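You operate a simulated robot arm through the tools that you are given. There is no shell and no other tool. Be economical: measure what you need, move in short steps, check, and stop when the job is done.

Carry out the task below with a simulated two-armed robot. There is one attempt and no reset: what you move stays moved.

## Task
Shut the work bench drawer. Take the yellow cap from the top of the grey stand and leave it on the middle shelf of the left rack. Put the silver bush from the top of the grey stand on top of the green holder and the black bush on top of the gold brass cylinder there. Push the valve four cart drawer shut. Put the yellow holder on the middle shelf of the right rack. Carry the yellow tray with both arms and set it on the low shelf of the right rack. Fetch the blue cloth from the lower shelf of the grey parts cart and set it on the top of the grey stand. The order is free. Set down upright: yellow holder.

It is judged by the outcome, as a careful person would: the job done as asked, and still so three seconds after it is handed in. It fails if anything else is knocked over, pushed out of place, dropped, spilled or broken. A push-on lid holds only when it is set on centred and level and pressed home; a screw cap is set on level and turned clockwise until tight. Flat cloth is picked up by pressing the open fingertips on it (5 to 10 N) and closing them slowly along it; thin cloth reads only 2 to 8 mm in the jaws.

## Robot
Two 7-joint arms with fingered hands on one trunk, on a base that drives. Base frame: it is fixed to the floor where the robot stands at the start and does not move with it; the origin is under the middle of the robot, x ahead of it, y to its left, z up. Lengths are in cm, angles in degrees, forces in N, time in s.
The left shoulder is at the start at [4, 14.6, 95.5], the right one opposite. With the tool pointing down near the work surface each hand reaches from about 10 to 66 cm from the robot's upright axis, wherever it stands, measured 20 degrees to its own side. Places, roughly: blue cloth (9x7x3 cm) [-160, -10, 40]; brass cylinder (5x5x8 cm) [-90, 40, 70]; bush [-125, 25, 75]; green holder (7x7x9 cm) [-110, 50, 70]; low shelf of the right rack [270, -20, 70]; middle shelf of the left rack [160, 130, 110]; middle shelf of the right rack [270, -20, 110]; top of the grey stand [-110, 20, 70]; valve four cart drawer [-310, -130, 60]; work bench drawer [70, -20, 60]; yellow cap (9x9x4 cm) [-90, 60, 70]; yellow holder (7x7x9 cm) [-200, -10, 90]; yellow tray (24x16x3 cm) [-180, -30, 80]. Payload 4 kg a hand.
Tool frame (each hand has its own): the origin (TCP) lies between the finger pads and is the grasp point; the fingertips stand 2.6 cm ahead of it; z points along the fingers, y is the line along which they close. The gripper opens to 14.8 cm. The gripper's body begins 7.3 cm behind the TCP. The gripper is a hand of 3 fingers: y runs from the thumb to the fingers, the wrist lies at [0, 0, -22.4] in the tool frame, and closing takes about 1.5 s.
Orientation is that of the tool frame in the base frame, as a unit quaternion [x, y, z, w]. With the fingers straight down and closing along the base's y, the tool's x points along the base's -x, its y along +y and its z along -z.

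## Interface
- The arms move only by the tool move_arm. It takes "left_deltas", "right_deltas" or both (then of equal length, played together; a hand with none holds still); each is a list of rows, each an object of numbers (a shift or turn left out is 0, a gripper value left out holds the last): "tx", "ty", "tz": the shift along the tool's x, y, z in cm; "ax", "ay", "az": the turn, a rotation vector about the tool's x, y, z in degrees; "gripper": the opening, from 0 (shut) to 1 (fully open). In form: [{"tx": .., "ty": .., "tz": .., "ax": .., "ay": .., "az": .., "gripper": ..}, ...]. A call has 1 to 8 rows; each row shifts and turns the commanded pose from where the row before left it, along the tool's axes as they then stand. Rows are played at 5 a second. More than 5 cm and 8.6 degrees between two rows, or a gripper value outside its range, and nothing of the call is played. Where a pose cannot be reached the arm comes as near as it can. A force on the tool above 40 N (or 10 N above the force at the start of the call, whichever is more), or a blocked arm, ends the call early, and 0.2 s more pass. Each finger travels about 10.8 cm/s and halts on what it meets, pressing with about 23 N; the grip force reading is that of the motor and also rises with nothing between the fingers. The clock runs only during rows and for 0.2 s after the last one: add rows that do not move to give the fingers time. The reply holds the time, the measured pose of the TCP, the force on the tool along the base axes, the opening and the grip force, in the units named above and with some noise, with the torque about the TCP (base axes, N m) and any sound that the robot's microphone picked up.
- Cameras (640 x 400 px; columns grow to the right, rows downward): "scene" is now at [3.37, 7.95, 115.99]; the picture's right is [0.99, -0.16, -0.00], its down [-0.12, -0.74, -0.66] and it looks along [0.11, 0.65, -0.75] (base axes); focal length 214 px, centre (320, 200). "left" rides on the left gripper at [-6.8, -3.9, -9] in its tool frame; the picture's right is [0.50, -0.87, 0.00], its down [0.66, 0.38, -0.65] and it looks along [0.57, 0.33, 0.76] (tool axes); focal length 222 px, centre (320, 200). "right" rides on the right gripper at [6.8, -3.9, -9] in its tool frame; the picture's right is [0.50, 0.87, 0.00], its down [-0.66, 0.38, -0.65] and it looks along [-0.57, 0.33, 0.76] (tool axes); focal length 222 px, centre (320, 200). There is no depth. A picture from a camera that has moved, and an enlarged one, comes with that camera's place and axes in the base frame and with its lens.
- capture(camera): a new picture of that camera. No time passes.
- slide_trunk(by): slides the trunk up (or, below 0, down) by that many cm; the arms and the scene camera ride with it, the base frame stays. It gives what a move gives, with no picture.
- drive_base(legs): drives the robot by 1 to 6 legs, each [ahead, left, turn to the left] in cm, cm and degrees, along the robot's own axes; the way and the turn of a leg run together, so that a leg with both is an arc; at most 150 cm and 180 degrees a leg. The arms and the cameras ride along, it lands a little off, and it stops where it bumps. It gives what a move gives.
- preshape(shape, hand): the hand has 3 fingers and takes this shape, open, in about a second: jaw (thumb against the fingers, like two jaws); tri (thumb and two fingers); tip (a fingertip pinch); poke (one finger out to press); point (the index stretched); flat (the hand flat); cup (the hand cupped); fist (a fist). The gripper value then closes the fingers along that shape, each until it touches; the sizes above hold for jaw. It gives what a move gives, with no picture.
- aim_head(pan, tilt): turns the head with the scene camera to pan (to the left, within 86 degrees either way) and tilt (down, from -29 to 69), counted from straight ahead of the robot. It gives what a move gives.
- zoom(camera, box): a new picture of the part [left, top, right, bottom] of that camera's present view, enlarged. No time passes.
- job_done(): hands the job in; it is judged then, once.

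Go step by step. Nothing tells you exact positions but the pictures and the camera data: compare them with the known pose of the tool, close in by small moves and look again before you grip or let go. The budget is 196 turns and 192 pictures, counting those below and the enlarged ones. Unless the task says otherwise, let go and move clear before handing in.

The tools are called after "Emit:" as name(argument=value, ...) on one line, values as JSON. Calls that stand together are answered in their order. move_arm: Moves the arms, as the interface text tells. Its arguments: {"type":"object","properties":{"left_deltas":{"type":"array"},"right_deltas":{"type":"array"}},"required":[]} The other tools are called the same way: slide_trunk (by) slides the trunk up or down; preshape (shape, hand) gives the hand a shape; drive_base (legs) drives the base; aim_head (pan, tilt) turns the head that bears the scene camera; capture (camera) takes a picture; zoom (camera, box) takes an enlarged picture of a part of a camera's view; job_done () hands the job in.

At the start:

```text
t: 0.0
left_ee_pos: [37.67, 49.77, 102.64]
left_orientation: [0.0, 1.0, 0.0, 0.0]
left_force: [-0.1, -0.1, -0.8]
left_moment: [0.0, 0.0, -0.02]
left_opening: 14.78
left_grip_force: 0.1
left_shape: jaw
right_ee_pos: [44.96, 4.6, 98.13]
right_orientation: [0.0, 1.0, 0.0, 0.0]
right_force: [0.2, 0.8, -0.2]
right_moment: [-0.04, 0.02, -0.02]
right_opening: 14.79
right_grip_force: 0.0
right_shape: jaw
trunk travel left (down, up): [-12.5, 38.1]
robot x, y, heading: [-0.21, 0.12, -0.1]
head pan, tilt: [80.5, 48.4]
```

scene: 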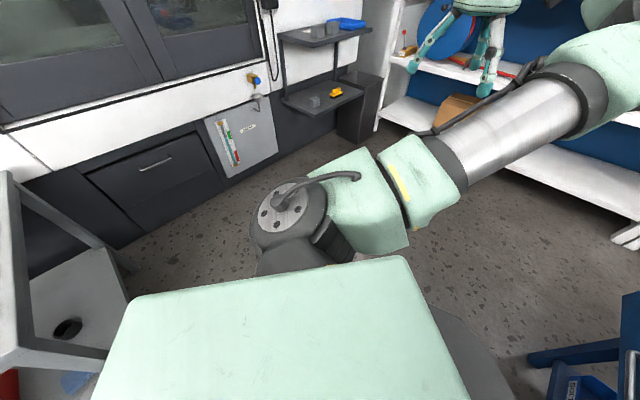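
right: 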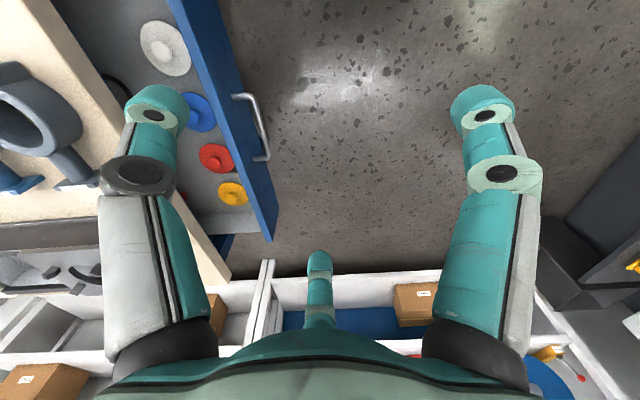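
left: 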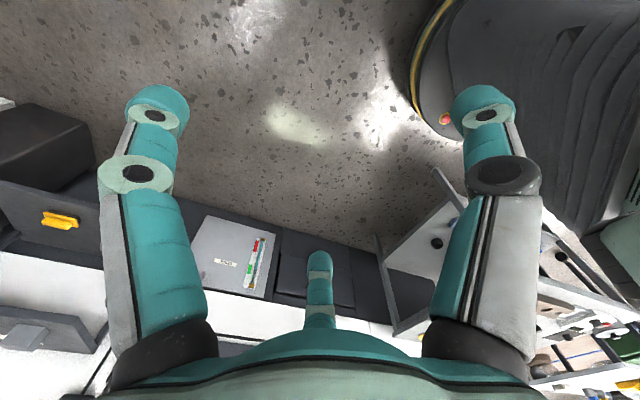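

I see the robot's left side with racks and a cart; the work bench drawer appears open under the right hand. I'll look straight ahead first.

Emit:
aim_head(pan=0, tilt=40)

Emit:
capture(camera="scene")

```text
t: 1.5
left_ee_pos: [37.64, 49.86, 102.51]
left_orientation: [0.0, 1.0, 0.0, 0.0]
left_force: [0.4, -0.4, 0.5]
left_moment: [-0.05, 0.01, 0.04]
left_opening: 14.77
left_grip_force: 0.1
left_shape: jaw
right_ee_pos: [44.84, 4.56, 98.09]
right_orientation: [0.0, 1.0, 0.0, 0.0]
right_force: [-0.4, 0.2, 0.0]
right_moment: [0.02, -0.01, 0.03]
right_opening: 14.81
right_grip_force: 0.1
right_shape: jaw
trunk travel left (down, up): [-12.5, 38.1]
robot x, y, heading: [-0.03, 0.08, -0.1]
head pan, tilt: [0.0, 40.0]
```

```text
188 pictures are left
camera scene: at [10.58, 0.23, 117.19], right [0.0, -1.0, 0.0], down [-0.64, 0.0, -0.77], along [0.77, 0.0, -0.64], focal length 214 px, centre (320, 200)
```

scene: 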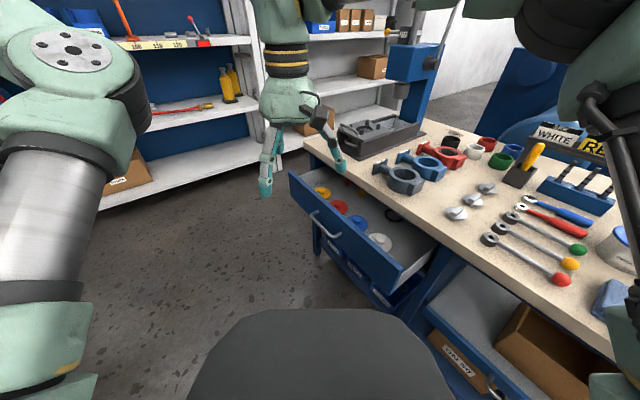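

The blue work-bench drawer stands open about 17 cm, its front running from about (89,13) to (36,-14), so it closes along about (0.5,-0.86). I'll shift the base left and turn right so the left arm can push it.

Emit:
drive_base(legs=[[8, 22, 0], [0, 0, -30]])

Emit:
aim_head(pan=10, tilt=50)

Emit:
capture(camera="scene")

Emit:
capture(camera="left")

```text
t: 4.8
left_ee_pos: [66.17, 45.39, 102.61]
left_orientation: [0.264, 0.965, 0.001, 0.0]
left_force: [-1.2, 0.0, 0.1]
left_moment: [0.01, 0.0, 0.02]
left_opening: 14.81
left_grip_force: 0.1
left_shape: jaw
right_ee_pos: [49.21, 2.71, 98.15]
right_orientation: [0.264, 0.965, 0.0, 0.0]
right_force: [-0.6, 0.5, 0.0]
right_moment: [0.0, 0.03, 0.02]
right_opening: 14.81
right_grip_force: 0.0
right_shape: jaw
trunk travel left (down, up): [-12.5, 38.1]
robot x, y, heading: [8.07, 21.7, -30.5]
head pan, tilt: [0.0, 40.0]
```

```text
t: 5.5
left_ee_pos: [66.29, 45.31, 102.46]
left_orientation: [0.263, 0.965, 0.0, 0.001]
left_force: [-0.9, -0.3, 0.2]
left_moment: [0.0, -0.01, 0.02]
left_opening: 14.8
left_grip_force: 0.0
left_shape: jaw
right_ee_pos: [49.29, 2.76, 98.29]
right_orientation: [0.264, 0.965, 0.0, 0.0]
right_force: [-0.8, -0.9, 0.1]
right_moment: [-0.02, 0.01, -0.01]
right_opening: 14.78
right_grip_force: 0.0
right_shape: jaw
trunk travel left (down, up): [-12.5, 38.1]
robot x, y, heading: [8.41, 21.89, -30.7]
head pan, tilt: [10.0, 50.0]
```

```text
187 pictures are left
camera scene: at [17.3, 18.08, 115.78], right [-0.35, -0.94, 0.0], down [-0.72, 0.27, -0.64], along [0.6, -0.23, -0.77], focal length 214 px, centre (320, 200)
```

scene: 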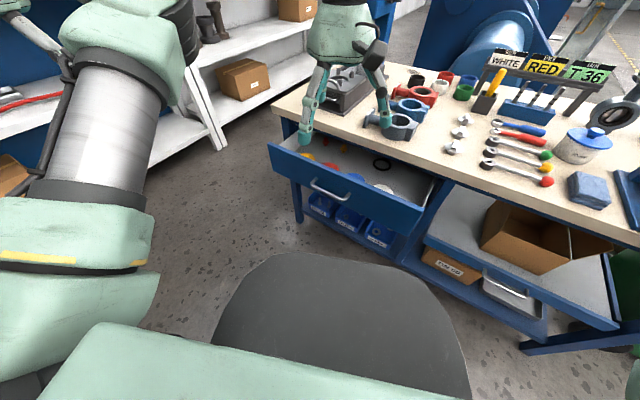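

```text
186 pictures are left
camera left: at [69.99, 38.53, 111.55], right [-0.87, -0.49, 0.0], down [-0.37, 0.66, 0.65], along [-0.32, 0.57, -0.76], focal length 222 px, centre (320, 200)
```

left: 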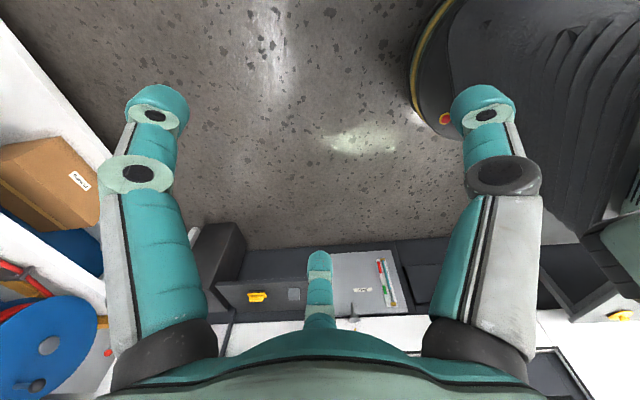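

The drawer front is visible in front of me; I'll enlarge for its exact corners.

Emit:
zoom(camera="scene", box=[250, 110, 450, 260])

Emit:
capture(camera="right")

```text
2.67 times, centred on (350, 185) of scene
camera zoom: at [17.3, 18.08, 115.78], right [-0.35, -0.94, 0.0], down [-0.72, 0.27, -0.64], along [0.6, -0.23, -0.77], focal length 572 px, centre (240, 240)
```

zoom: 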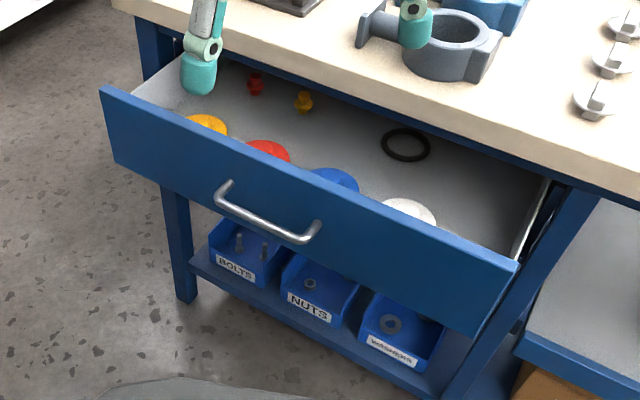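

```text
184 pictures are left
camera right: at [41.52, 2.68, 107.04], right [0.01, 1.0, 0.0], down [0.76, -0.01, 0.65], along [0.65, -0.01, -0.76], focal length 222 px, centre (320, 200)
```

right: 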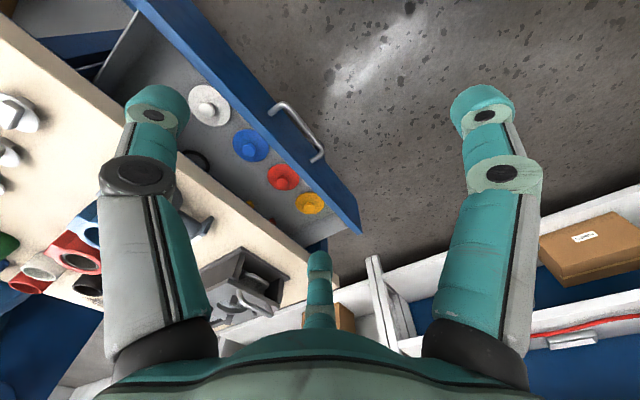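

The drawer's top edge centre is about (61,-4,69), closing direction about (0.6,-0.8). I'll place the base squarely in front of it.

Emit:
drive_base(legs=[[15, 21, 0], [0, 0, -22.3]])

Emit:
aim_head(pan=0, tilt=50)

Emit:
capture(camera="scene")

```text
t: 8.5
left_ee_pos: [94.12, 32.7, 102.52]
left_orientation: [0.443, 0.897, 0.0, 0.0]
left_force: [-0.2, 0.3, -1.5]
left_moment: [-0.01, 0.0, -0.02]
left_opening: 14.81
left_grip_force: 0.1
left_shape: jaw
right_ee_pos: [62.34, -0.6, 98.12]
right_orientation: [0.443, 0.896, 0.0, 0.0]
right_force: [-0.7, 0.0, 0.4]
right_moment: [0.03, 0.01, -0.01]
right_opening: 14.79
right_grip_force: 0.0
right_shape: jaw
trunk travel left (down, up): [-12.5, 38.1]
robot x, y, heading: [31.75, 32.24, -52.6]
head pan, tilt: [10.0, 50.0]
```

```text
t: 9.2
left_ee_pos: [94.01, 32.72, 102.47]
left_orientation: [0.443, 0.897, -0.001, 0.0]
left_force: [-0.7, 0.2, -0.2]
left_moment: [0.03, 0.01, 0.0]
left_opening: 14.8
left_grip_force: 0.0
left_shape: jaw
right_ee_pos: [62.37, -0.49, 98.1]
right_orientation: [0.443, 0.896, 0.001, 0.0]
right_force: [-1.3, 0.3, -0.3]
right_moment: [0.02, -0.02, 0.02]
right_opening: 14.77
right_grip_force: 0.0
right_shape: jaw
trunk travel left (down, up): [-12.5, 38.1]
robot x, y, heading: [31.67, 32.61, -52.5]
head pan, tilt: [0.0, 50.0]
```

```text
183 pictures are left
camera scene: at [37.53, 24.91, 115.77], right [-0.79, -0.61, 0.0], down [-0.47, 0.61, -0.64], along [0.39, -0.51, -0.77], focal length 214 px, centre (320, 200)
```

scene: 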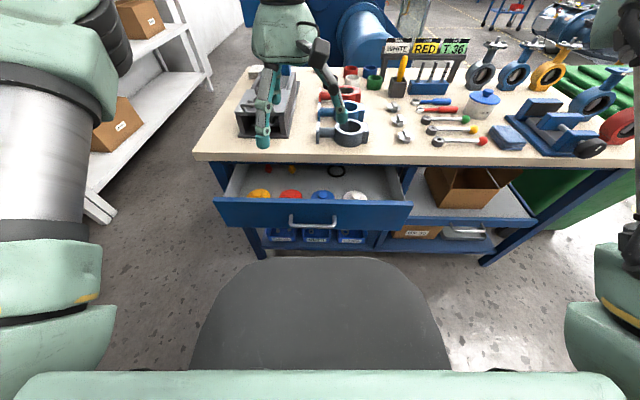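

The base now faces the drawer squarely. I'll close the right hand, draw it back, tilt it forward and lower it in front of the drawer front.

Emit:
move_arm(right_deltas=[{"tx": 4, "gripper": 0}, {"tx": 4, "gripper": 0}, {"ay": -8}, {"ay": -8}, {"ay": -8}, {"ay": -8}, {"ay": -8}])

Emit:
move_arm(right_deltas=[{"tx": 2.94, "tz": 3.5}, {"tx": 2.94, "tz": 3.5}, {"tx": 2.94, "tz": 3.5}, {"tx": 2.94, "tz": 3.5}, {"tx": 2.94, "tz": 3.5}, {"tx": 2.94, "tz": 3.5}, {"tx": 2.2, "tz": 2.6}])

Emit:
capture(camera="scene")

```text
t: 10.8
left_ee_pos: [94.05, 32.34, 102.5]
left_orientation: [0.444, 0.896, 0.001, -0.002]
left_force: [0.2, -0.4, 0.4]
left_moment: [0.03, 0.04, -0.03]
left_opening: 14.78
left_grip_force: 0.1
left_shape: jaw
right_ee_pos: [57.73, 5.66, 98.11]
right_orientation: [0.418, 0.842, -0.15, 0.306]
right_force: [0.1, 0.5, 0.2]
right_moment: [0.02, 0.04, 0.0]
right_opening: 0.02
right_grip_force: 22.9
right_shape: jaw
trunk travel left (down, up): [-12.5, 38.1]
robot x, y, heading: [31.32, 32.46, -53.1]
head pan, tilt: [0.0, 50.0]
```

```text
t: 12.4
left_ee_pos: [94.13, 32.72, 102.58]
left_orientation: [0.443, 0.896, -0.001, 0.0]
left_force: [0.2, -0.1, 0.4]
left_moment: [0.01, -0.03, -0.02]
left_opening: 14.77
left_grip_force: 0.1
left_shape: jaw
right_ee_pos: [62.62, 2.55, 75.35]
right_orientation: [0.415, 0.846, -0.151, 0.3]
right_force: [0.4, -0.1, 0.6]
right_moment: [0.0, -0.01, -0.03]
right_opening: 0.0
right_grip_force: 23.5
right_shape: jaw
right hand out of reach, approached as far as the arm can: row 5, 6, 7
trunk travel left (down, up): [-12.5, 38.1]
robot x, y, heading: [31.81, 32.29, -52.6]
head pan, tilt: [0.0, 50.0]
```

```text
182 pictures are left
camera scene: at [37.53, 24.89, 115.77], right [-0.8, -0.61, 0.0], down [-0.46, 0.61, -0.64], along [0.39, -0.51, -0.77], focal length 214 px, centre (320, 200)
```

scene: 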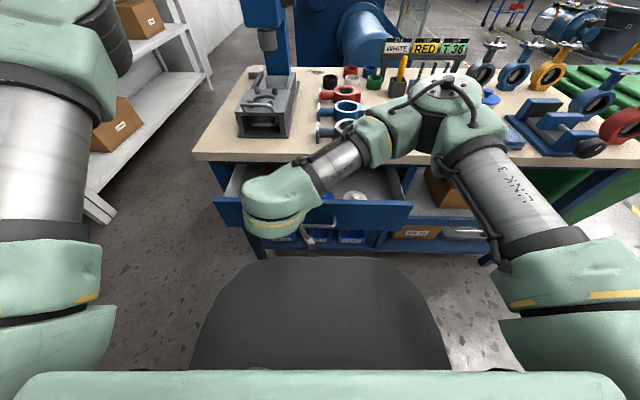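

The arm folds badly this close. I'll raise the hand, back the base away, and lower again with the arm more stretched.

Emit:
move_arm(right_deltas=[{"tx": -2.94, "tz": -3.5}, {"tx": -2.94, "tz": -3.5}, {"tx": -2.94, "tz": -3.5}, {"tx": -2.94, "tz": -3.5}, {"tx": -2.94, "tz": -3.5}])

Emit:
drive_base(legs=[[-18, 0, 0]])

Emit:
slide_trunk(by=-8)

```text
t: 13.6
left_ee_pos: [94.16, 32.71, 102.61]
left_orientation: [0.443, 0.897, -0.001, 0.001]
left_force: [1.1, 1.0, -0.1]
left_moment: [-0.03, -0.01, 0.0]
left_opening: 14.78
left_grip_force: 0.1
left_shape: jaw
right_ee_pos: [62.21, 2.65, 97.71]
right_orientation: [0.416, 0.842, -0.151, 0.307]
right_force: [0.3, -0.5, -0.6]
right_moment: [-0.01, -0.02, 0.01]
right_opening: 0.0
right_grip_force: 22.5
right_shape: jaw
trunk travel left (down, up): [-12.5, 38.1]
robot x, y, heading: [31.53, 32.48, -52.7]
head pan, tilt: [0.0, 50.0]
```

```text
t: 15.1
left_ee_pos: [83.06, 47.05, 102.52]
left_orientation: [0.445, 0.896, 0.0, 0.0]
left_force: [-0.2, -0.6, 0.2]
left_moment: [-0.01, 0.0, -0.01]
left_opening: 14.77
left_grip_force: 0.0
left_shape: jaw
right_ee_pos: [51.21, 17.02, 97.66]
right_orientation: [0.417, 0.842, -0.152, 0.306]
right_force: [-0.2, -0.2, -0.7]
right_moment: [-0.02, 0.01, -0.03]
right_opening: 0.01
right_grip_force: 23.5
right_shape: jaw
trunk travel left (down, up): [-12.5, 38.1]
robot x, y, heading: [20.61, 46.73, -52.5]
head pan, tilt: [0.0, 50.0]
```

```text
t: 16.3
left_ee_pos: [83.05, 47.18, 94.48]
left_orientation: [0.444, 0.896, 0.0, 0.0]
left_force: [-0.6, 0.1, 0.5]
left_moment: [-0.02, 0.0, 0.0]
left_opening: 14.8
left_grip_force: 0.0
left_shape: jaw
right_ee_pos: [51.24, 17.02, 89.48]
right_orientation: [0.417, 0.842, -0.152, 0.307]
right_force: [0.1, -0.2, -0.6]
right_moment: [0.0, -0.02, 0.01]
right_opening: 0.02
right_grip_force: 23.3
right_shape: jaw
trunk travel left (down, up): [-4.5, 46.1]
robot x, y, heading: [20.2, 46.96, -52.8]
head pan, tilt: [0.0, 50.0]
```

Now the hand is about 23 cm out from the drawer front; I'll advance and lower it to z≈66.

Emit:
move_arm(right_deltas=[{"tx": 1.19, "tz": 4.0, "ty": -0.7}, {"tx": 1.19, "tz": 4.0, "ty": -0.7}, {"tx": 1.19, "tz": 4.0, "ty": -0.7}, {"tx": 1.19, "tz": 4.0, "ty": -0.7}, {"tx": 1.19, "tz": 4.0, "ty": -0.7}, {"tx": 1.19, "tz": 4.0, "ty": -0.7}])

Emit:
capture(camera="scene")

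```text
t: 17.7
left_ee_pos: [83.01, 47.06, 94.42]
left_orientation: [0.443, 0.896, 0.0, 0.0]
left_force: [0.2, 0.6, -0.6]
left_moment: [0.01, 0.03, -0.05]
left_opening: 14.78
left_grip_force: 0.1
left_shape: jaw
right_ee_pos: [54.17, 6.52, 66.69]
right_orientation: [0.416, 0.843, -0.151, 0.306]
right_force: [-0.7, -0.1, 0.2]
right_moment: [-0.03, 0.01, 0.01]
right_opening: 0.0
right_grip_force: 23.0
right_shape: jaw
trunk travel left (down, up): [-4.5, 46.1]
robot x, y, heading: [20.42, 46.98, -52.7]
head pan, tilt: [0.0, 50.0]
```

```text
181 pictures are left
camera scene: at [26.54, 39.28, 107.7], right [-0.8, -0.61, 0.0], down [-0.46, 0.61, -0.64], along [0.39, -0.51, -0.77], focal length 214 px, centre (320, 200)
```

scene: 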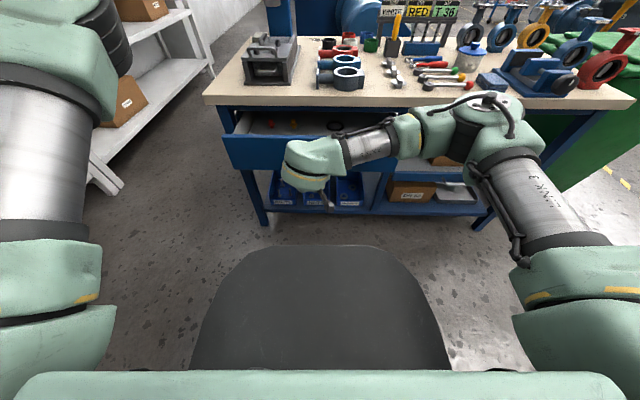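

Emit:
capture(camera="right")

```text
180 pictures are left
camera right: at [44.53, 12.81, 69.04], right [0.46, 0.83, -0.32], down [0.35, 0.16, 0.92], along [0.82, -0.53, -0.22], focal length 222 px, centre (320, 200)
```

right: 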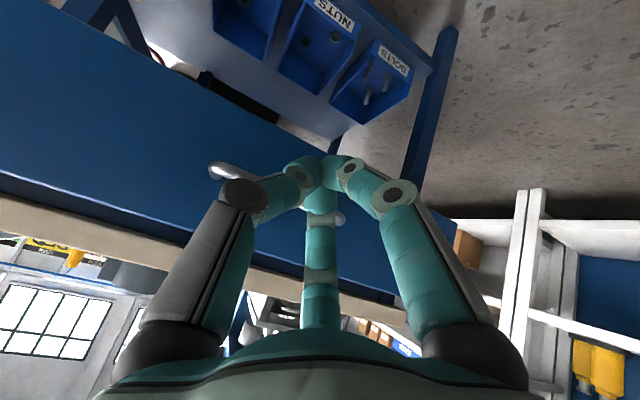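

Fingers are in front of the drawer panel near the handle. I'll push forward with the arm.

Emit:
move_arm(right_deltas=[{"tx": -3.06, "tz": 2.57}, {"tx": -3.06, "tz": 2.57}, {"tx": -1.53, "tz": 1.29}, {"tx": -1.53, "tz": 1.29}, {"tx": -1.53, "tz": 1.29}, {"tx": -1.53, "tz": 1.29}, {"tx": -1.53, "tz": 1.29}])

Emit:
capture(camera="scene")

```text
t: 19.3
left_ee_pos: [83.16, 47.11, 94.62]
left_orientation: [0.444, 0.896, 0.0, 0.0]
left_force: [0.3, -0.1, 0.3]
left_moment: [-0.03, 0.0, 0.0]
left_opening: 14.8
left_grip_force: 0.1
left_shape: jaw
right_ee_pos: [64.94, -7.91, 66.51]
right_orientation: [0.417, 0.842, -0.151, 0.306]
right_force: [-0.1, -0.5, 0.2]
right_moment: [-0.02, 0.01, 0.01]
right_opening: 0.01
right_grip_force: 23.2
right_shape: jaw
trunk travel left (down, up): [-4.5, 46.1]
robot x, y, heading: [20.61, 46.93, -52.5]
head pan, tilt: [0.0, 50.0]
```

```text
179 pictures are left
camera scene: at [26.56, 39.29, 107.7], right [-0.8, -0.61, 0.0], down [-0.46, 0.61, -0.64], along [0.39, -0.51, -0.77], focal length 214 px, centre (320, 200)
```

scene: 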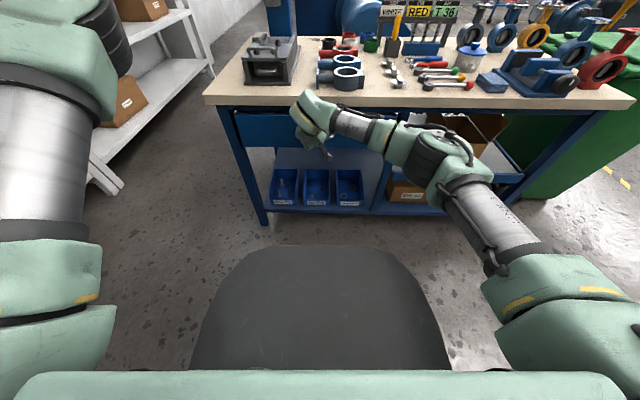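

The drawer slides easily and is nearly shut. I'll push on in small steps until it stops.

Emit:
move_arm(right_deltas=[{"tx": -0.77, "tz": 0.64}, {"tx": -0.77, "tz": 0.64}, {"tx": -0.77, "tz": 0.64}, {"tx": -0.77, "tz": 0.64}, {"tx": -0.77, "tz": 0.64}, {"tx": -0.77, "tz": 0.64}])

Emit:
zoom(camera="scene", box=[200, 80, 440, 230])

```text
t: 20.4
left_ee_pos: [83.1, 46.93, 94.42]
left_orientation: [0.444, 0.896, 0.0, 0.0]
left_force: [0.9, -0.2, 0.9]
left_moment: [0.0, -0.02, 0.02]
left_opening: 14.77
left_grip_force: 0.1
left_shape: jaw
right_ee_pos: [66.62, -11.31, 65.44]
right_orientation: [0.426, 0.842, -0.15, 0.295]
right_force: [-9.0, 4.8, -2.2]
right_moment: [0.03, 0.04, 0.03]
right_opening: 0.0
right_grip_force: 23.3
right_shape: jaw
trunk travel left (down, up): [-4.5, 46.1]
robot x, y, heading: [20.51, 46.51, -52.8]
head pan, tilt: [0.0, 50.0]
stopped in row 5 (right hand): the force on the tool passed its limit at 50 N (the readings are from after the stop); the commanded pose is now the measured one
```

```text
2.67 times, centred on (320, 155) of scene
camera zoom: at [26.44, 39.32, 107.7], right [-0.8, -0.6, 0.0], down [-0.46, 0.61, -0.64], along [0.39, -0.51, -0.77], focal length 572 px, centre (320, 320)
```

zoom: 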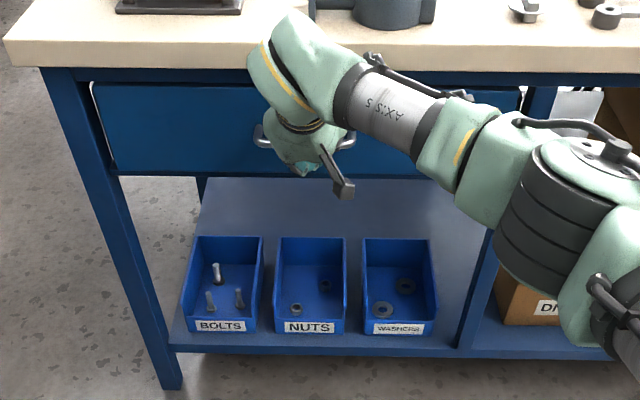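

The drawer looks flush. I'll withdraw and check it.

Emit:
move_arm(right_deltas=[{"tx": 3.06, "tz": -2.57}, {"tx": 3.06, "tz": -2.57}, {"tx": 3.06, "tz": -2.57}, {"tx": 3.06, "tz": -2.57}, {"tx": 3.06, "tz": -2.57}, {"tx": 3.06, "tz": -2.57}])

Emit:
move_arm(right_deltas=[{"tx": -3.2, "tz": -3.8, "gripper": 1}, {"tx": -3.2, "tz": -3.8}, {"tx": -3.2, "tz": -3.8}, {"tx": -3.2, "tz": -3.8}, {"tx": -3.2, "tz": -3.8}, {"tx": -3.2, "tz": -3.8}, {"tx": -3.2, "tz": -3.8}])

Emit:
zoom(camera="scene", box=[200, 80, 440, 230])

```text
t: 21.8
left_ee_pos: [83.07, 46.97, 94.58]
left_orientation: [0.444, 0.896, 0.0, 0.0]
left_force: [-0.1, 0.9, -0.4]
left_moment: [0.0, 0.0, -0.01]
left_opening: 14.8
left_grip_force: 0.1
left_shape: jaw
right_ee_pos: [52.1, 8.18, 66.07]
right_orientation: [0.425, 0.842, -0.151, 0.297]
right_force: [-0.6, -0.3, 0.5]
right_moment: [0.01, 0.02, 0.01]
right_opening: 0.0
right_grip_force: 23.1
right_shape: jaw
trunk travel left (down, up): [-4.5, 46.1]
robot x, y, heading: [20.75, 46.84, -52.9]
head pan, tilt: [0.0, 50.0]
```

```text
t: 23.4
left_ee_pos: [82.96, 47.06, 94.52]
left_orientation: [0.444, 0.896, 0.0, 0.0]
left_force: [-0.7, 0.3, 0.1]
left_moment: [0.0, 0.0, 0.01]
left_opening: 14.82
left_grip_force: 0.0
left_shape: jaw
right_ee_pos: [52.82, 7.63, 101.1]
right_orientation: [0.424, 0.842, -0.15, 0.296]
right_force: [0.1, 0.4, 0.3]
right_moment: [0.02, -0.05, 0.02]
right_opening: 14.79
right_grip_force: 0.0
right_shape: jaw
trunk travel left (down, up): [-4.5, 46.1]
robot x, y, heading: [20.82, 46.81, -52.5]
head pan, tilt: [0.0, 50.0]
```

```text
2.67 times, centred on (320, 155) of scene
camera zoom: at [26.42, 39.42, 107.71], right [-0.8, -0.6, 0.0], down [-0.46, 0.61, -0.64], along [0.39, -0.51, -0.77], focal length 572 px, centre (320, 320)
```

zoom: 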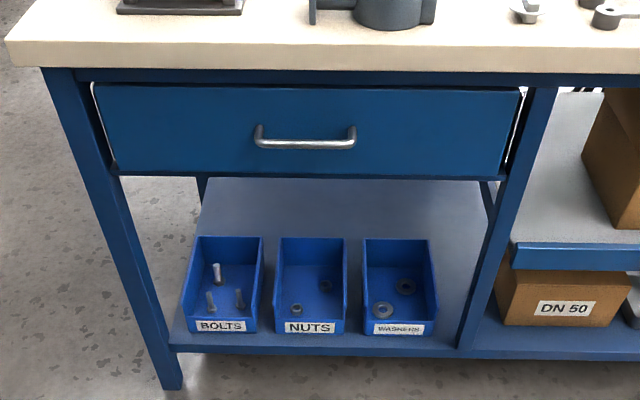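

Emit:
zoom(camera="scene", box=[220, 95, 280, 155])

Emit:
zoom(camera="scene", box=[360, 95, 420, 155])

```text
6.67 times, centred on (250, 125) of scene
camera zoom: at [26.42, 39.42, 107.71], right [-0.8, -0.6, 0.0], down [-0.46, 0.61, -0.64], along [0.39, -0.51, -0.77], focal length 1430 px, centre (787, 700)
```

zoom: 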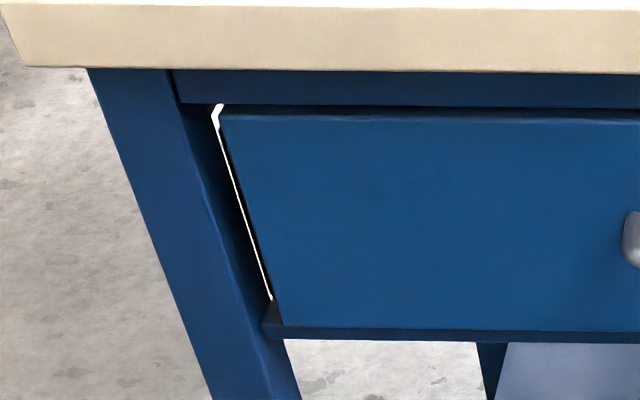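

```text
6.67 times, centred on (390, 125) of scene
camera zoom: at [26.42, 39.42, 107.71], right [-0.8, -0.6, 0.0], down [-0.46, 0.61, -0.64], along [0.39, -0.51, -0.77], focal length 1430 px, centre (-147, 700)
```

zoom: 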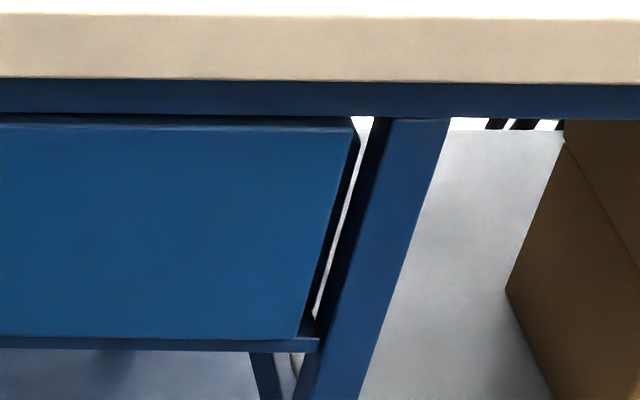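

The drawer is flush in its frame. Next I'll level the right hand and turn around to see the stand and carts behind.

Emit:
move_arm(right_deltas=[{"ay": 8}, {"ay": 8}, {"ay": 8}, {"ay": 8}, {"ay": 7}])

Emit:
drive_base(legs=[[0, 0, -64], [0, 0, -64]])

Emit:
aim_head(pan=0, tilt=25)

Emit:
capture(camera="scene")

```text
t: 24.6
left_ee_pos: [83.04, 47.12, 94.37]
left_orientation: [0.444, 0.896, 0.0, 0.0]
left_force: [0.6, 0.4, 0.4]
left_moment: [0.01, 0.01, 0.04]
left_opening: 14.81
left_grip_force: 0.1
left_shape: jaw
right_ee_pos: [52.99, 7.73, 100.95]
right_orientation: [0.451, 0.892, 0.0, -0.003]
right_force: [0.4, 0.1, 0.1]
right_moment: [0.02, -0.01, -0.02]
right_opening: 14.78
right_grip_force: 0.1
right_shape: jaw
trunk travel left (down, up): [-4.5, 46.1]
robot x, y, heading: [20.22, 46.86, -52.8]
head pan, tilt: [0.0, 50.0]
```

```text
t: 30.6
left_ee_pos: [-19.08, -1.64, 94.61]
left_orientation: [1.0, -0.018, -0.001, 0.001]
left_force: [0.0, -1.2, -0.1]
left_moment: [-0.01, 0.03, -0.04]
left_opening: 14.8
left_grip_force: 0.0
left_shape: jaw
right_ee_pos: [-30.48, 46.71, 101.01]
right_orientation: [1.0, -0.025, 0.001, 0.0]
right_force: [0.3, 0.2, 0.0]
right_moment: [-0.04, 0.01, 0.03]
right_opening: 14.78
right_grip_force: 0.0
right_shape: jaw
trunk travel left (down, up): [-4.5, 46.1]
robot x, y, heading: [20.41, 46.88, 177.8]
head pan, tilt: [0.0, 50.0]
```

```text
t: 31.5
left_ee_pos: [-19.07, -1.53, 94.53]
left_orientation: [1.0, -0.018, 0.0, 0.0]
left_force: [-0.6, 0.1, 0.2]
left_moment: [0.0, -0.02, -0.02]
left_opening: 14.8
left_grip_force: 0.1
left_shape: jaw
right_ee_pos: [-30.43, 46.61, 100.96]
right_orientation: [1.0, -0.026, 0.002, 0.0]
right_force: [-0.2, -0.1, -0.2]
right_moment: [-0.04, 0.0, 0.01]
right_opening: 14.76
right_grip_force: 0.1
right_shape: jaw
trunk travel left (down, up): [-4.5, 46.1]
robot x, y, heading: [20.47, 47.0, 178.0]
head pan, tilt: [0.0, 25.0]
```

```text
174 pictures are left
camera scene: at [9.33, 47.51, 111.44], right [0.04, 1.0, 0.0], down [0.42, -0.02, -0.91], along [-0.91, 0.03, -0.42], focal length 214 px, centre (320, 200)
```

scene: 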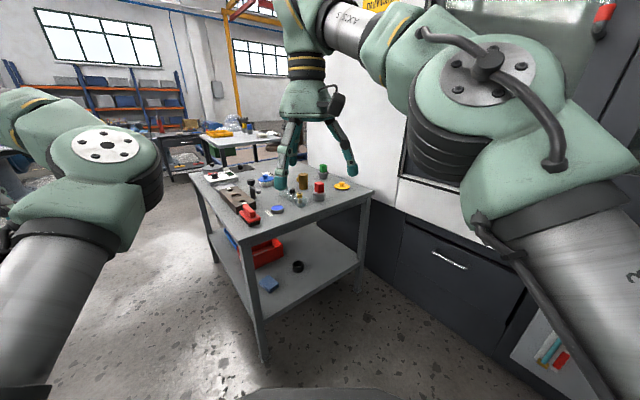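

The grey stand is ahead with several objects on it, beside a machine wall. Let me enlarge it.

Emit:
zoom(camera="scene", box=[190, 140, 380, 260])

Emit:
zoom(camera="scene", box=[120, 100, 300, 220])

Emit:
capture(camera="right")

```text
3.33 times, centred on (285, 200) of scene
camera zoom: at [9.33, 47.51, 111.44], right [0.04, 1.0, 0.0], down [0.42, -0.02, -0.91], along [-0.91, 0.03, -0.42], focal length 715 px, centre (437, 200)
```

zoom: 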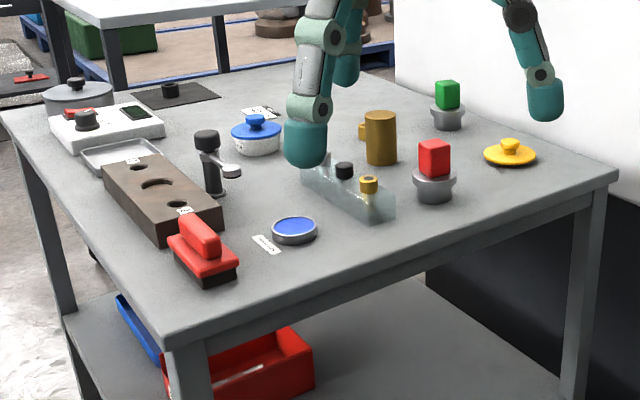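

```text
3.33 times, centred on (210, 160) of scene
camera zoom: at [9.33, 47.51, 111.44], right [0.04, 1.0, 0.0], down [0.42, -0.02, -0.91], along [-0.91, 0.03, -0.42], focal length 715 px, centre (687, 333)
```

zoom: 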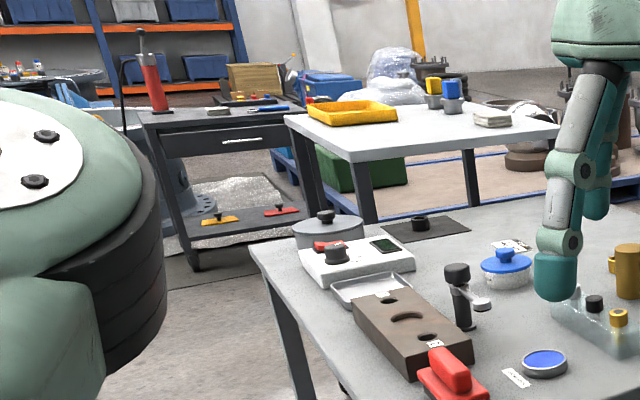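

```text
171 pictures are left
camera right: at [-23.45, 50.17, 109.88], right [0.46, -0.89, 0.0], down [-0.68, -0.34, 0.65], along [-0.58, -0.3, -0.76], focal length 222 px, centre (320, 200)
```

right: 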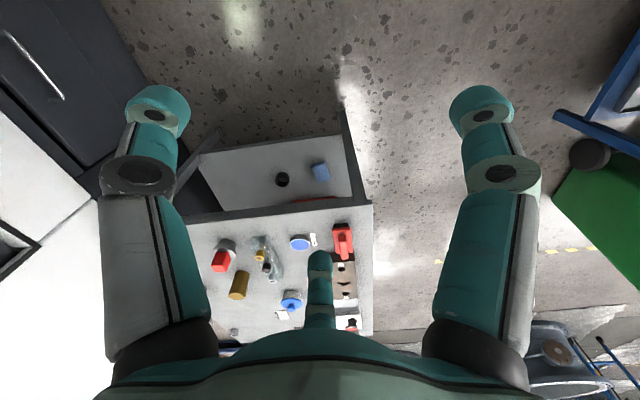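

The stand is rotated about 35°: near edge from (-50,23) to (-88,78), with the machine wall on its right. I'll face it squarely and slide over, keeping some distance first.

Emit:
drive_base(legs=[[0, 0, 37], [12, -58, 0]])

Emit:
aim_head(pan=0, tilt=35)

Emit:
capture(camera="scene")

```text
t: 36.7
left_ee_pos: [-26.08, 26.3, 94.52]
left_orientation: [0.957, 0.29, 0.0, 0.0]
left_force: [-0.8, 0.5, -0.4]
left_moment: [-0.02, 0.0, 0.02]
left_opening: 14.79
left_grip_force: 0.0
left_shape: jaw
right_ee_pos: [-63.58, 58.57, 100.93]
right_orientation: [0.959, 0.283, 0.001, 0.0]
right_force: [0.6, -0.4, 1.3]
right_moment: [-0.04, 0.0, 0.02]
right_opening: 14.78
right_grip_force: 0.0
right_shape: jaw
trunk travel left (down, up): [-4.5, 46.1]
robot x, y, heading: [-22.38, 88.37, -146.5]
head pan, tilt: [0.0, 25.0]
```

```text
t: 37.4
left_ee_pos: [-26.12, 26.11, 94.39]
left_orientation: [0.957, 0.29, 0.0, 0.0]
left_force: [0.1, 0.0, -0.6]
left_moment: [-0.01, -0.01, -0.02]
left_opening: 14.76
left_grip_force: 0.2
left_shape: jaw
right_ee_pos: [-63.53, 58.68, 101.01]
right_orientation: [0.959, 0.283, 0.001, -0.001]
right_force: [0.4, -0.1, -0.4]
right_moment: [0.02, 0.03, -0.03]
right_opening: 14.8
right_grip_force: 0.0
right_shape: jaw
trunk travel left (down, up): [-4.5, 46.1]
robot x, y, heading: [-22.38, 88.63, -146.2]
head pan, tilt: [0.0, 35.0]
```

```text
170 pictures are left
camera scene: at [-31.29, 82.79, 109.88], right [-0.55, 0.83, 0.0], down [0.48, 0.32, -0.82], along [-0.68, -0.45, -0.57], focal length 214 px, centre (320, 200)
```

scene: 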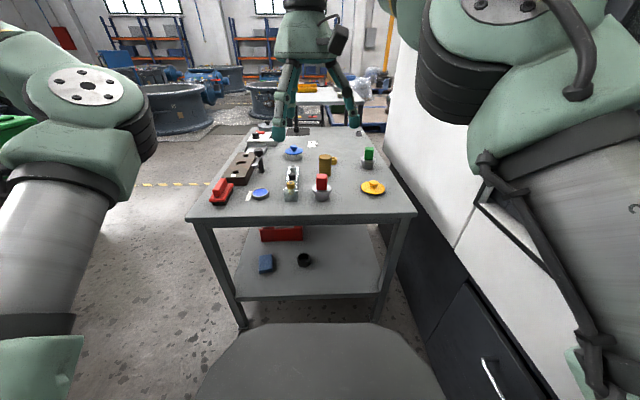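

Emit:
zoom(camera="scene", box=[180, 110, 430, 230])

Emit:
zoom(camera="scene", box=[260, 135, 400, 215])

Emit:
zoom(camera="scene", box=[220, 110, 320, 210])

```text
2.56 times, centred on (305, 170) of scene
camera zoom: at [-31.29, 82.79, 109.88], right [-0.55, 0.83, 0.0], down [0.48, 0.32, -0.82], along [-0.68, -0.45, -0.57], focal length 549 px, centre (358, 277)
```

zoom: 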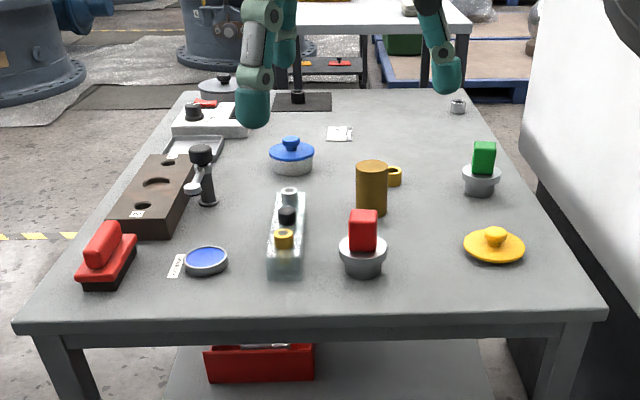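

```text
4.57 times, centred on (330, 175) of scene
camera zoom: at [-31.29, 82.79, 109.88], right [-0.55, 0.83, 0.0], down [0.48, 0.32, -0.82], along [-0.68, -0.45, -0.57], focal length 980 px, centre (274, 314)
```

zoom: 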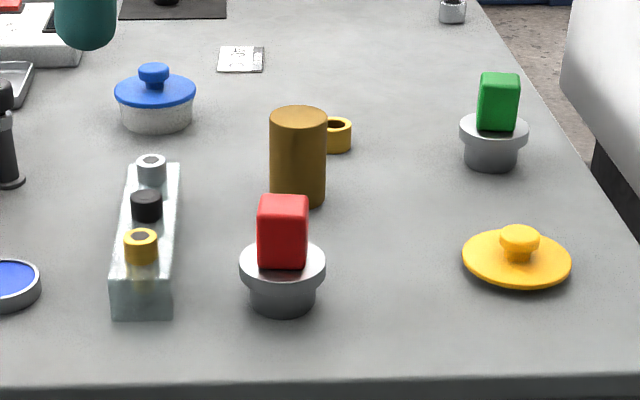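

```text
4.00 times, centred on (270, 160) of scene
camera zoom: at [-31.29, 82.79, 109.88], right [-0.55, 0.83, 0.0], down [0.48, 0.32, -0.82], along [-0.68, -0.45, -0.57], focal length 858 px, centre (520, 360)
```

zoom: 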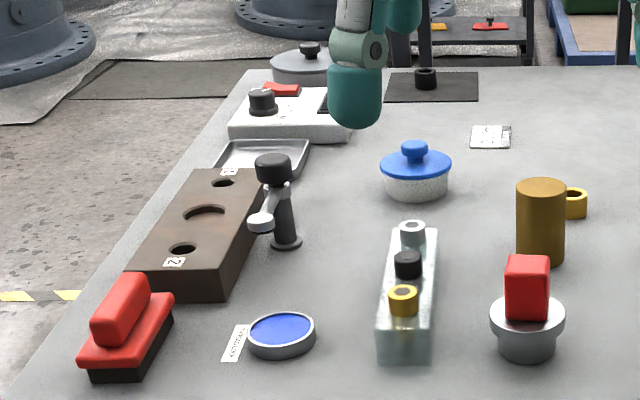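

The stand holds a block with bushes plus loose silver, black and gold bushes further back; the hint position matches the mean of the three loose ones. I'll look down to judge the base clearance to the stand.

Emit:
aim_head(pan=0, tilt=66)

Emit:
capture(camera="scene")

```text
t: 38.3
left_ee_pos: [-26.04, 26.14, 94.49]
left_orientation: [0.957, 0.289, 0.0, 0.0]
left_force: [0.6, -0.3, 0.1]
left_moment: [-0.01, -0.03, 0.01]
left_opening: 14.83
left_grip_force: 0.1
left_shape: jaw
right_ee_pos: [-63.49, 58.6, 100.92]
right_orientation: [0.959, 0.282, 0.002, -0.001]
right_force: [0.2, 0.1, 0.5]
right_moment: [0.01, 0.0, 0.01]
right_opening: 14.76
right_grip_force: 0.2
right_shape: jaw
trunk travel left (down, up): [-4.5, 46.1]
robot x, y, heading: [-22.43, 88.62, -146.5]
head pan, tilt: [0.0, 66.0]
```

```text
166 pictures are left
camera scene: at [-28.91, 84.38, 105.79], right [-0.55, 0.83, 0.0], down [0.76, 0.51, -0.41], along [-0.34, -0.23, -0.91], focal length 214 px, centre (320, 200)
```

scene: 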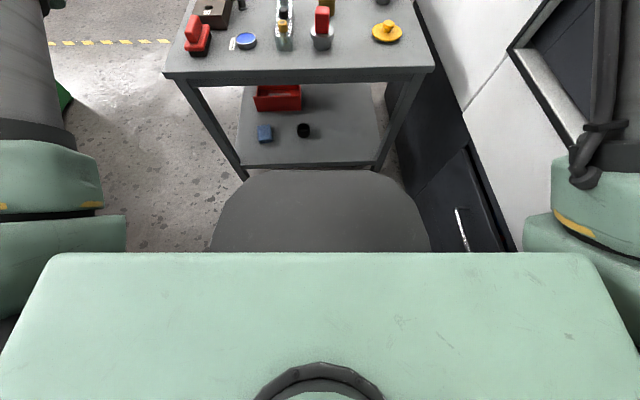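

The base front reaches about 28 cm ahead of the axis and the stand edge is ~59 cm ahead. To reach the loose bushes at the far end I'll go round the left side; first I tuck the left hand in.

Emit:
move_arm(left_deltas=[{"ty": -4.5}, {"ty": -4.5}, {"ty": -4.5}, {"ty": -4.5}, {"ty": -4.5}])

Emit:
drive_base(legs=[[0, 80, 0], [70, 0, 0]])

Emit:
aim_head(pan=-30, tilt=35)

Emit:
capture(camera="scene")

```text
t: 39.5
left_ee_pos: [-35.31, 39.86, 94.77]
left_orientation: [0.957, 0.291, -0.001, 0.0]
left_force: [0.3, 0.3, 0.3]
left_moment: [-0.02, 0.01, -0.01]
left_opening: 14.81
left_grip_force: 0.0
left_shape: jaw
left hand out of reach, approached as far as the arm can: row 4, 5
right_ee_pos: [-63.45, 58.52, 100.87]
right_orientation: [0.959, 0.283, 0.001, -0.002]
right_force: [-0.6, 0.2, 0.4]
right_moment: [-0.02, -0.02, -0.01]
right_opening: 14.78
right_grip_force: 0.0
right_shape: jaw
trunk travel left (down, up): [-4.5, 46.1]
robot x, y, heading: [-22.37, 88.56, -146.3]
head pan, tilt: [0.0, 66.0]
```

```text
t: 47.1
left_ee_pos: [-44.34, -66.15, 94.73]
left_orientation: [0.946, 0.324, 0.0, 0.0]
left_force: [0.8, 0.0, 0.4]
left_moment: [0.05, 0.0, 0.02]
left_opening: 14.79
left_grip_force: 0.1
left_shape: jaw
right_ee_pos: [-73.83, -49.32, 101.02]
right_orientation: [0.948, 0.317, 0.002, 0.0]
right_force: [0.1, -0.3, -0.5]
right_moment: [0.01, -0.04, 0.01]
right_opening: 14.79
right_grip_force: 0.2
right_shape: jaw
trunk travel left (down, up): [-4.5, 46.1]
robot x, y, heading: [-34.72, -16.26, -142.0]
head pan, tilt: [0.0, 66.0]
```

```text
t: 48.1
left_ee_pos: [-44.46, -66.11, 94.74]
left_orientation: [0.946, 0.323, 0.0, 0.0]
left_force: [0.6, 0.3, 0.5]
left_moment: [0.02, -0.03, -0.05]
left_opening: 14.79
left_grip_force: 0.0
left_shape: jaw
right_ee_pos: [-73.86, -49.25, 100.97]
right_orientation: [0.949, 0.316, 0.001, -0.001]
right_force: [-0.8, 0.4, 0.8]
right_moment: [-0.02, 0.03, 0.01]
right_opening: 14.79
right_grip_force: 0.0
right_shape: jaw
trunk travel left (down, up): [-4.5, 46.1]
robot x, y, heading: [-35.03, -16.29, -142.4]
head pan, tilt: [-30.0, 35.0]
```

```text
165 pictures are left
camera scene: at [-45.05, -18.74, 109.87], right [-0.13, 0.99, 0.0], down [0.57, 0.08, -0.82], along [-0.81, -0.11, -0.57], focal length 214 px, centre (320, 200)
```

scene: 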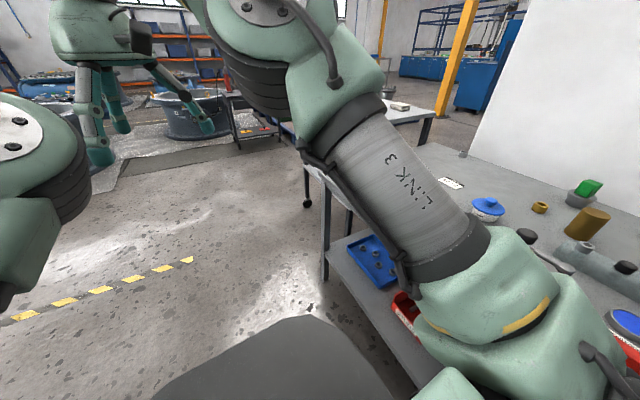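

My right arm hides the far end. I'll drive further along the stand's side and look right.

Emit:
drive_base(legs=[[0, 0, -4], [65, 2, 0]])

Emit:
aim_head(pan=-20, tilt=35)

Emit:
capture(camera="scene")

Emit:
capture(camera="right")

```text
t: 52.1
left_ee_pos: [-98.95, -103.07, 94.73]
left_orientation: [0.955, 0.297, 0.0, 0.001]
left_force: [0.3, -0.3, 0.4]
left_moment: [0.01, -0.03, -0.01]
left_opening: 14.8
left_grip_force: 0.1
left_shape: jaw
right_ee_pos: [-127.33, -84.78, 100.96]
right_orientation: [0.957, 0.29, 0.002, -0.002]
right_force: [-0.2, -1.2, -0.1]
right_moment: [0.02, 0.01, -0.02]
right_opening: 14.77
right_grip_force: 0.0
right_shape: jaw
trunk travel left (down, up): [-4.5, 46.1]
robot x, y, heading: [-86.57, -54.25, -145.5]
head pan, tilt: [-30.0, 35.0]
```

```text
t: 52.8
left_ee_pos: [-98.83, -103.0, 94.71]
left_orientation: [0.955, 0.297, 0.0, 0.0]
left_force: [-0.8, 0.1, 0.5]
left_moment: [-0.04, 0.02, 0.01]
left_opening: 14.81
left_grip_force: 0.1
left_shape: jaw
right_ee_pos: [-127.27, -84.59, 100.98]
right_orientation: [0.957, 0.291, 0.001, -0.002]
right_force: [0.4, 0.3, 1.1]
right_moment: [0.0, 0.02, -0.02]
right_opening: 14.81
right_grip_force: 0.0
right_shape: jaw
trunk travel left (down, up): [-4.5, 46.1]
robot x, y, heading: [-86.57, -54.14, -145.3]
head pan, tilt: [-20.0, 35.0]
```

```text
164 pictures are left
camera scene: at [-96.74, -57.23, 109.88], right [-0.25, 0.97, 0.0], down [0.56, 0.14, -0.82], along [-0.79, -0.2, -0.57], focal length 214 px, centre (320, 200)
```

scene: 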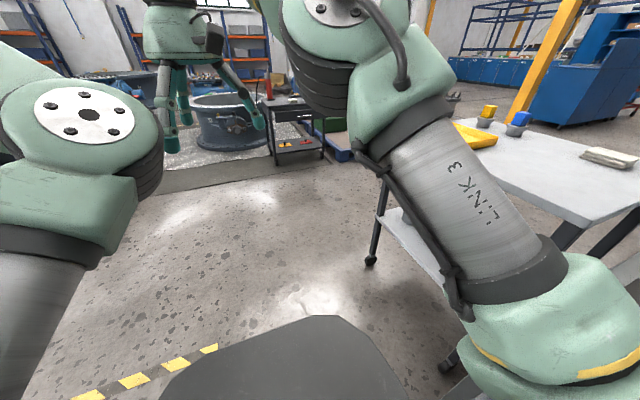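

```text
163 pictures are left
camera right: at [-123.83, -77.77, 109.89], right [0.9, -0.44, 0.0], down [-0.34, -0.68, 0.65], along [-0.29, -0.58, -0.76], focal length 222 px, centre (320, 200)
```

right: 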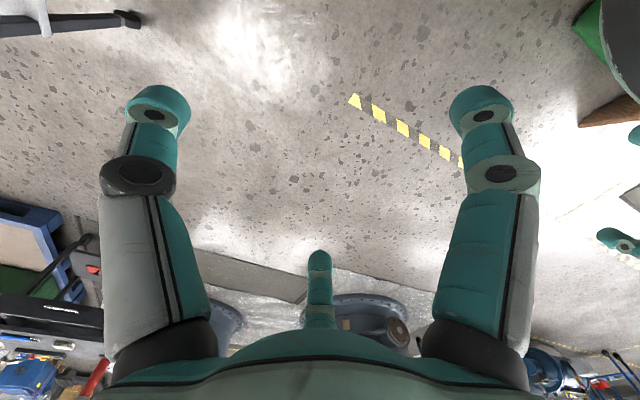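

Emit:
aim_head(pan=-80, tilt=40)

Emit:
capture(camera="scene")

```text
t: 54.1
left_ee_pos: [-98.86, -103.0, 94.69]
left_orientation: [0.955, 0.298, 0.0, 0.0]
left_force: [0.2, 0.7, -0.2]
left_moment: [0.01, 0.01, -0.01]
left_opening: 14.77
left_grip_force: 0.0
left_shape: jaw
right_ee_pos: [-127.36, -84.61, 101.08]
right_orientation: [0.957, 0.291, 0.002, 0.0]
right_force: [0.8, 0.3, -0.5]
right_moment: [0.02, 0.01, 0.01]
right_opening: 14.81
right_grip_force: 0.1
right_shape: jaw
trunk travel left (down, up): [-4.5, 46.1]
robot x, y, heading: [-86.56, -54.32, -145.7]
head pan, tilt: [-80.0, 40.0]
```

```text
162 pictures are left
camera scene: at [-94.19, -48.97, 109.12], right [0.71, 0.7, 0.0], down [0.45, -0.46, -0.77], along [-0.54, 0.55, -0.64], focal length 214 px, centre (320, 200)
```

scene: 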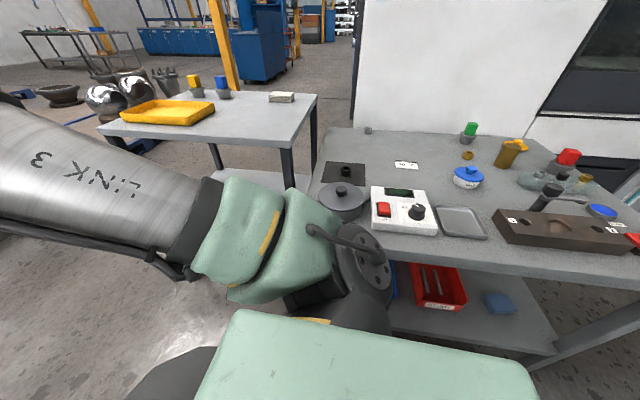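

The cart stands almost against the stand's far end, with a dark mat and bushes there. Let me enlarge these objects.

Emit:
zoom(camera="scene", box=[310, 110, 430, 185])

Emit:
zoom(camera="scene", box=[440, 110, 640, 250])

Emit:
zoom(camera="scene", box=[80, 50, 330, 200])

```text
5.33 times, centred on (370, 148) of scene
camera zoom: at [-94.19, -48.97, 109.12], right [0.71, 0.7, 0.0], down [0.45, -0.46, -0.77], along [-0.54, 0.55, -0.64], focal length 1144 px, centre (53, 480)
```

zoom: 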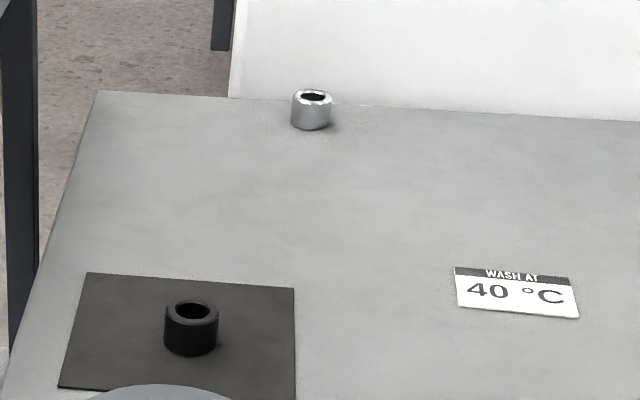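

```text
2.86 times, centred on (540, 180) of scene
camera zoom: at [-94.19, -48.97, 109.12], right [0.71, 0.7, 0.0], down [0.45, -0.46, -0.77], along [-0.54, 0.55, -0.64], focal length 613 px, centre (-309, 257)
```

zoom: 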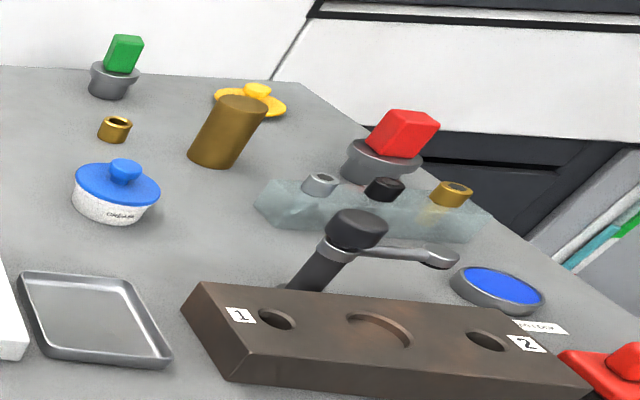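

```text
2.56 times, centred on (205, 125) of scene
camera zoom: at [-94.19, -48.97, 109.12], right [0.71, 0.7, 0.0], down [0.45, -0.46, -0.77], along [-0.54, 0.55, -0.64], focal length 549 px, centre (614, 392)
```

zoom: 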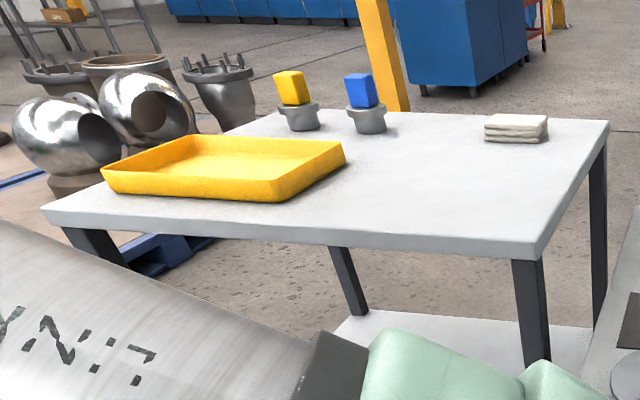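

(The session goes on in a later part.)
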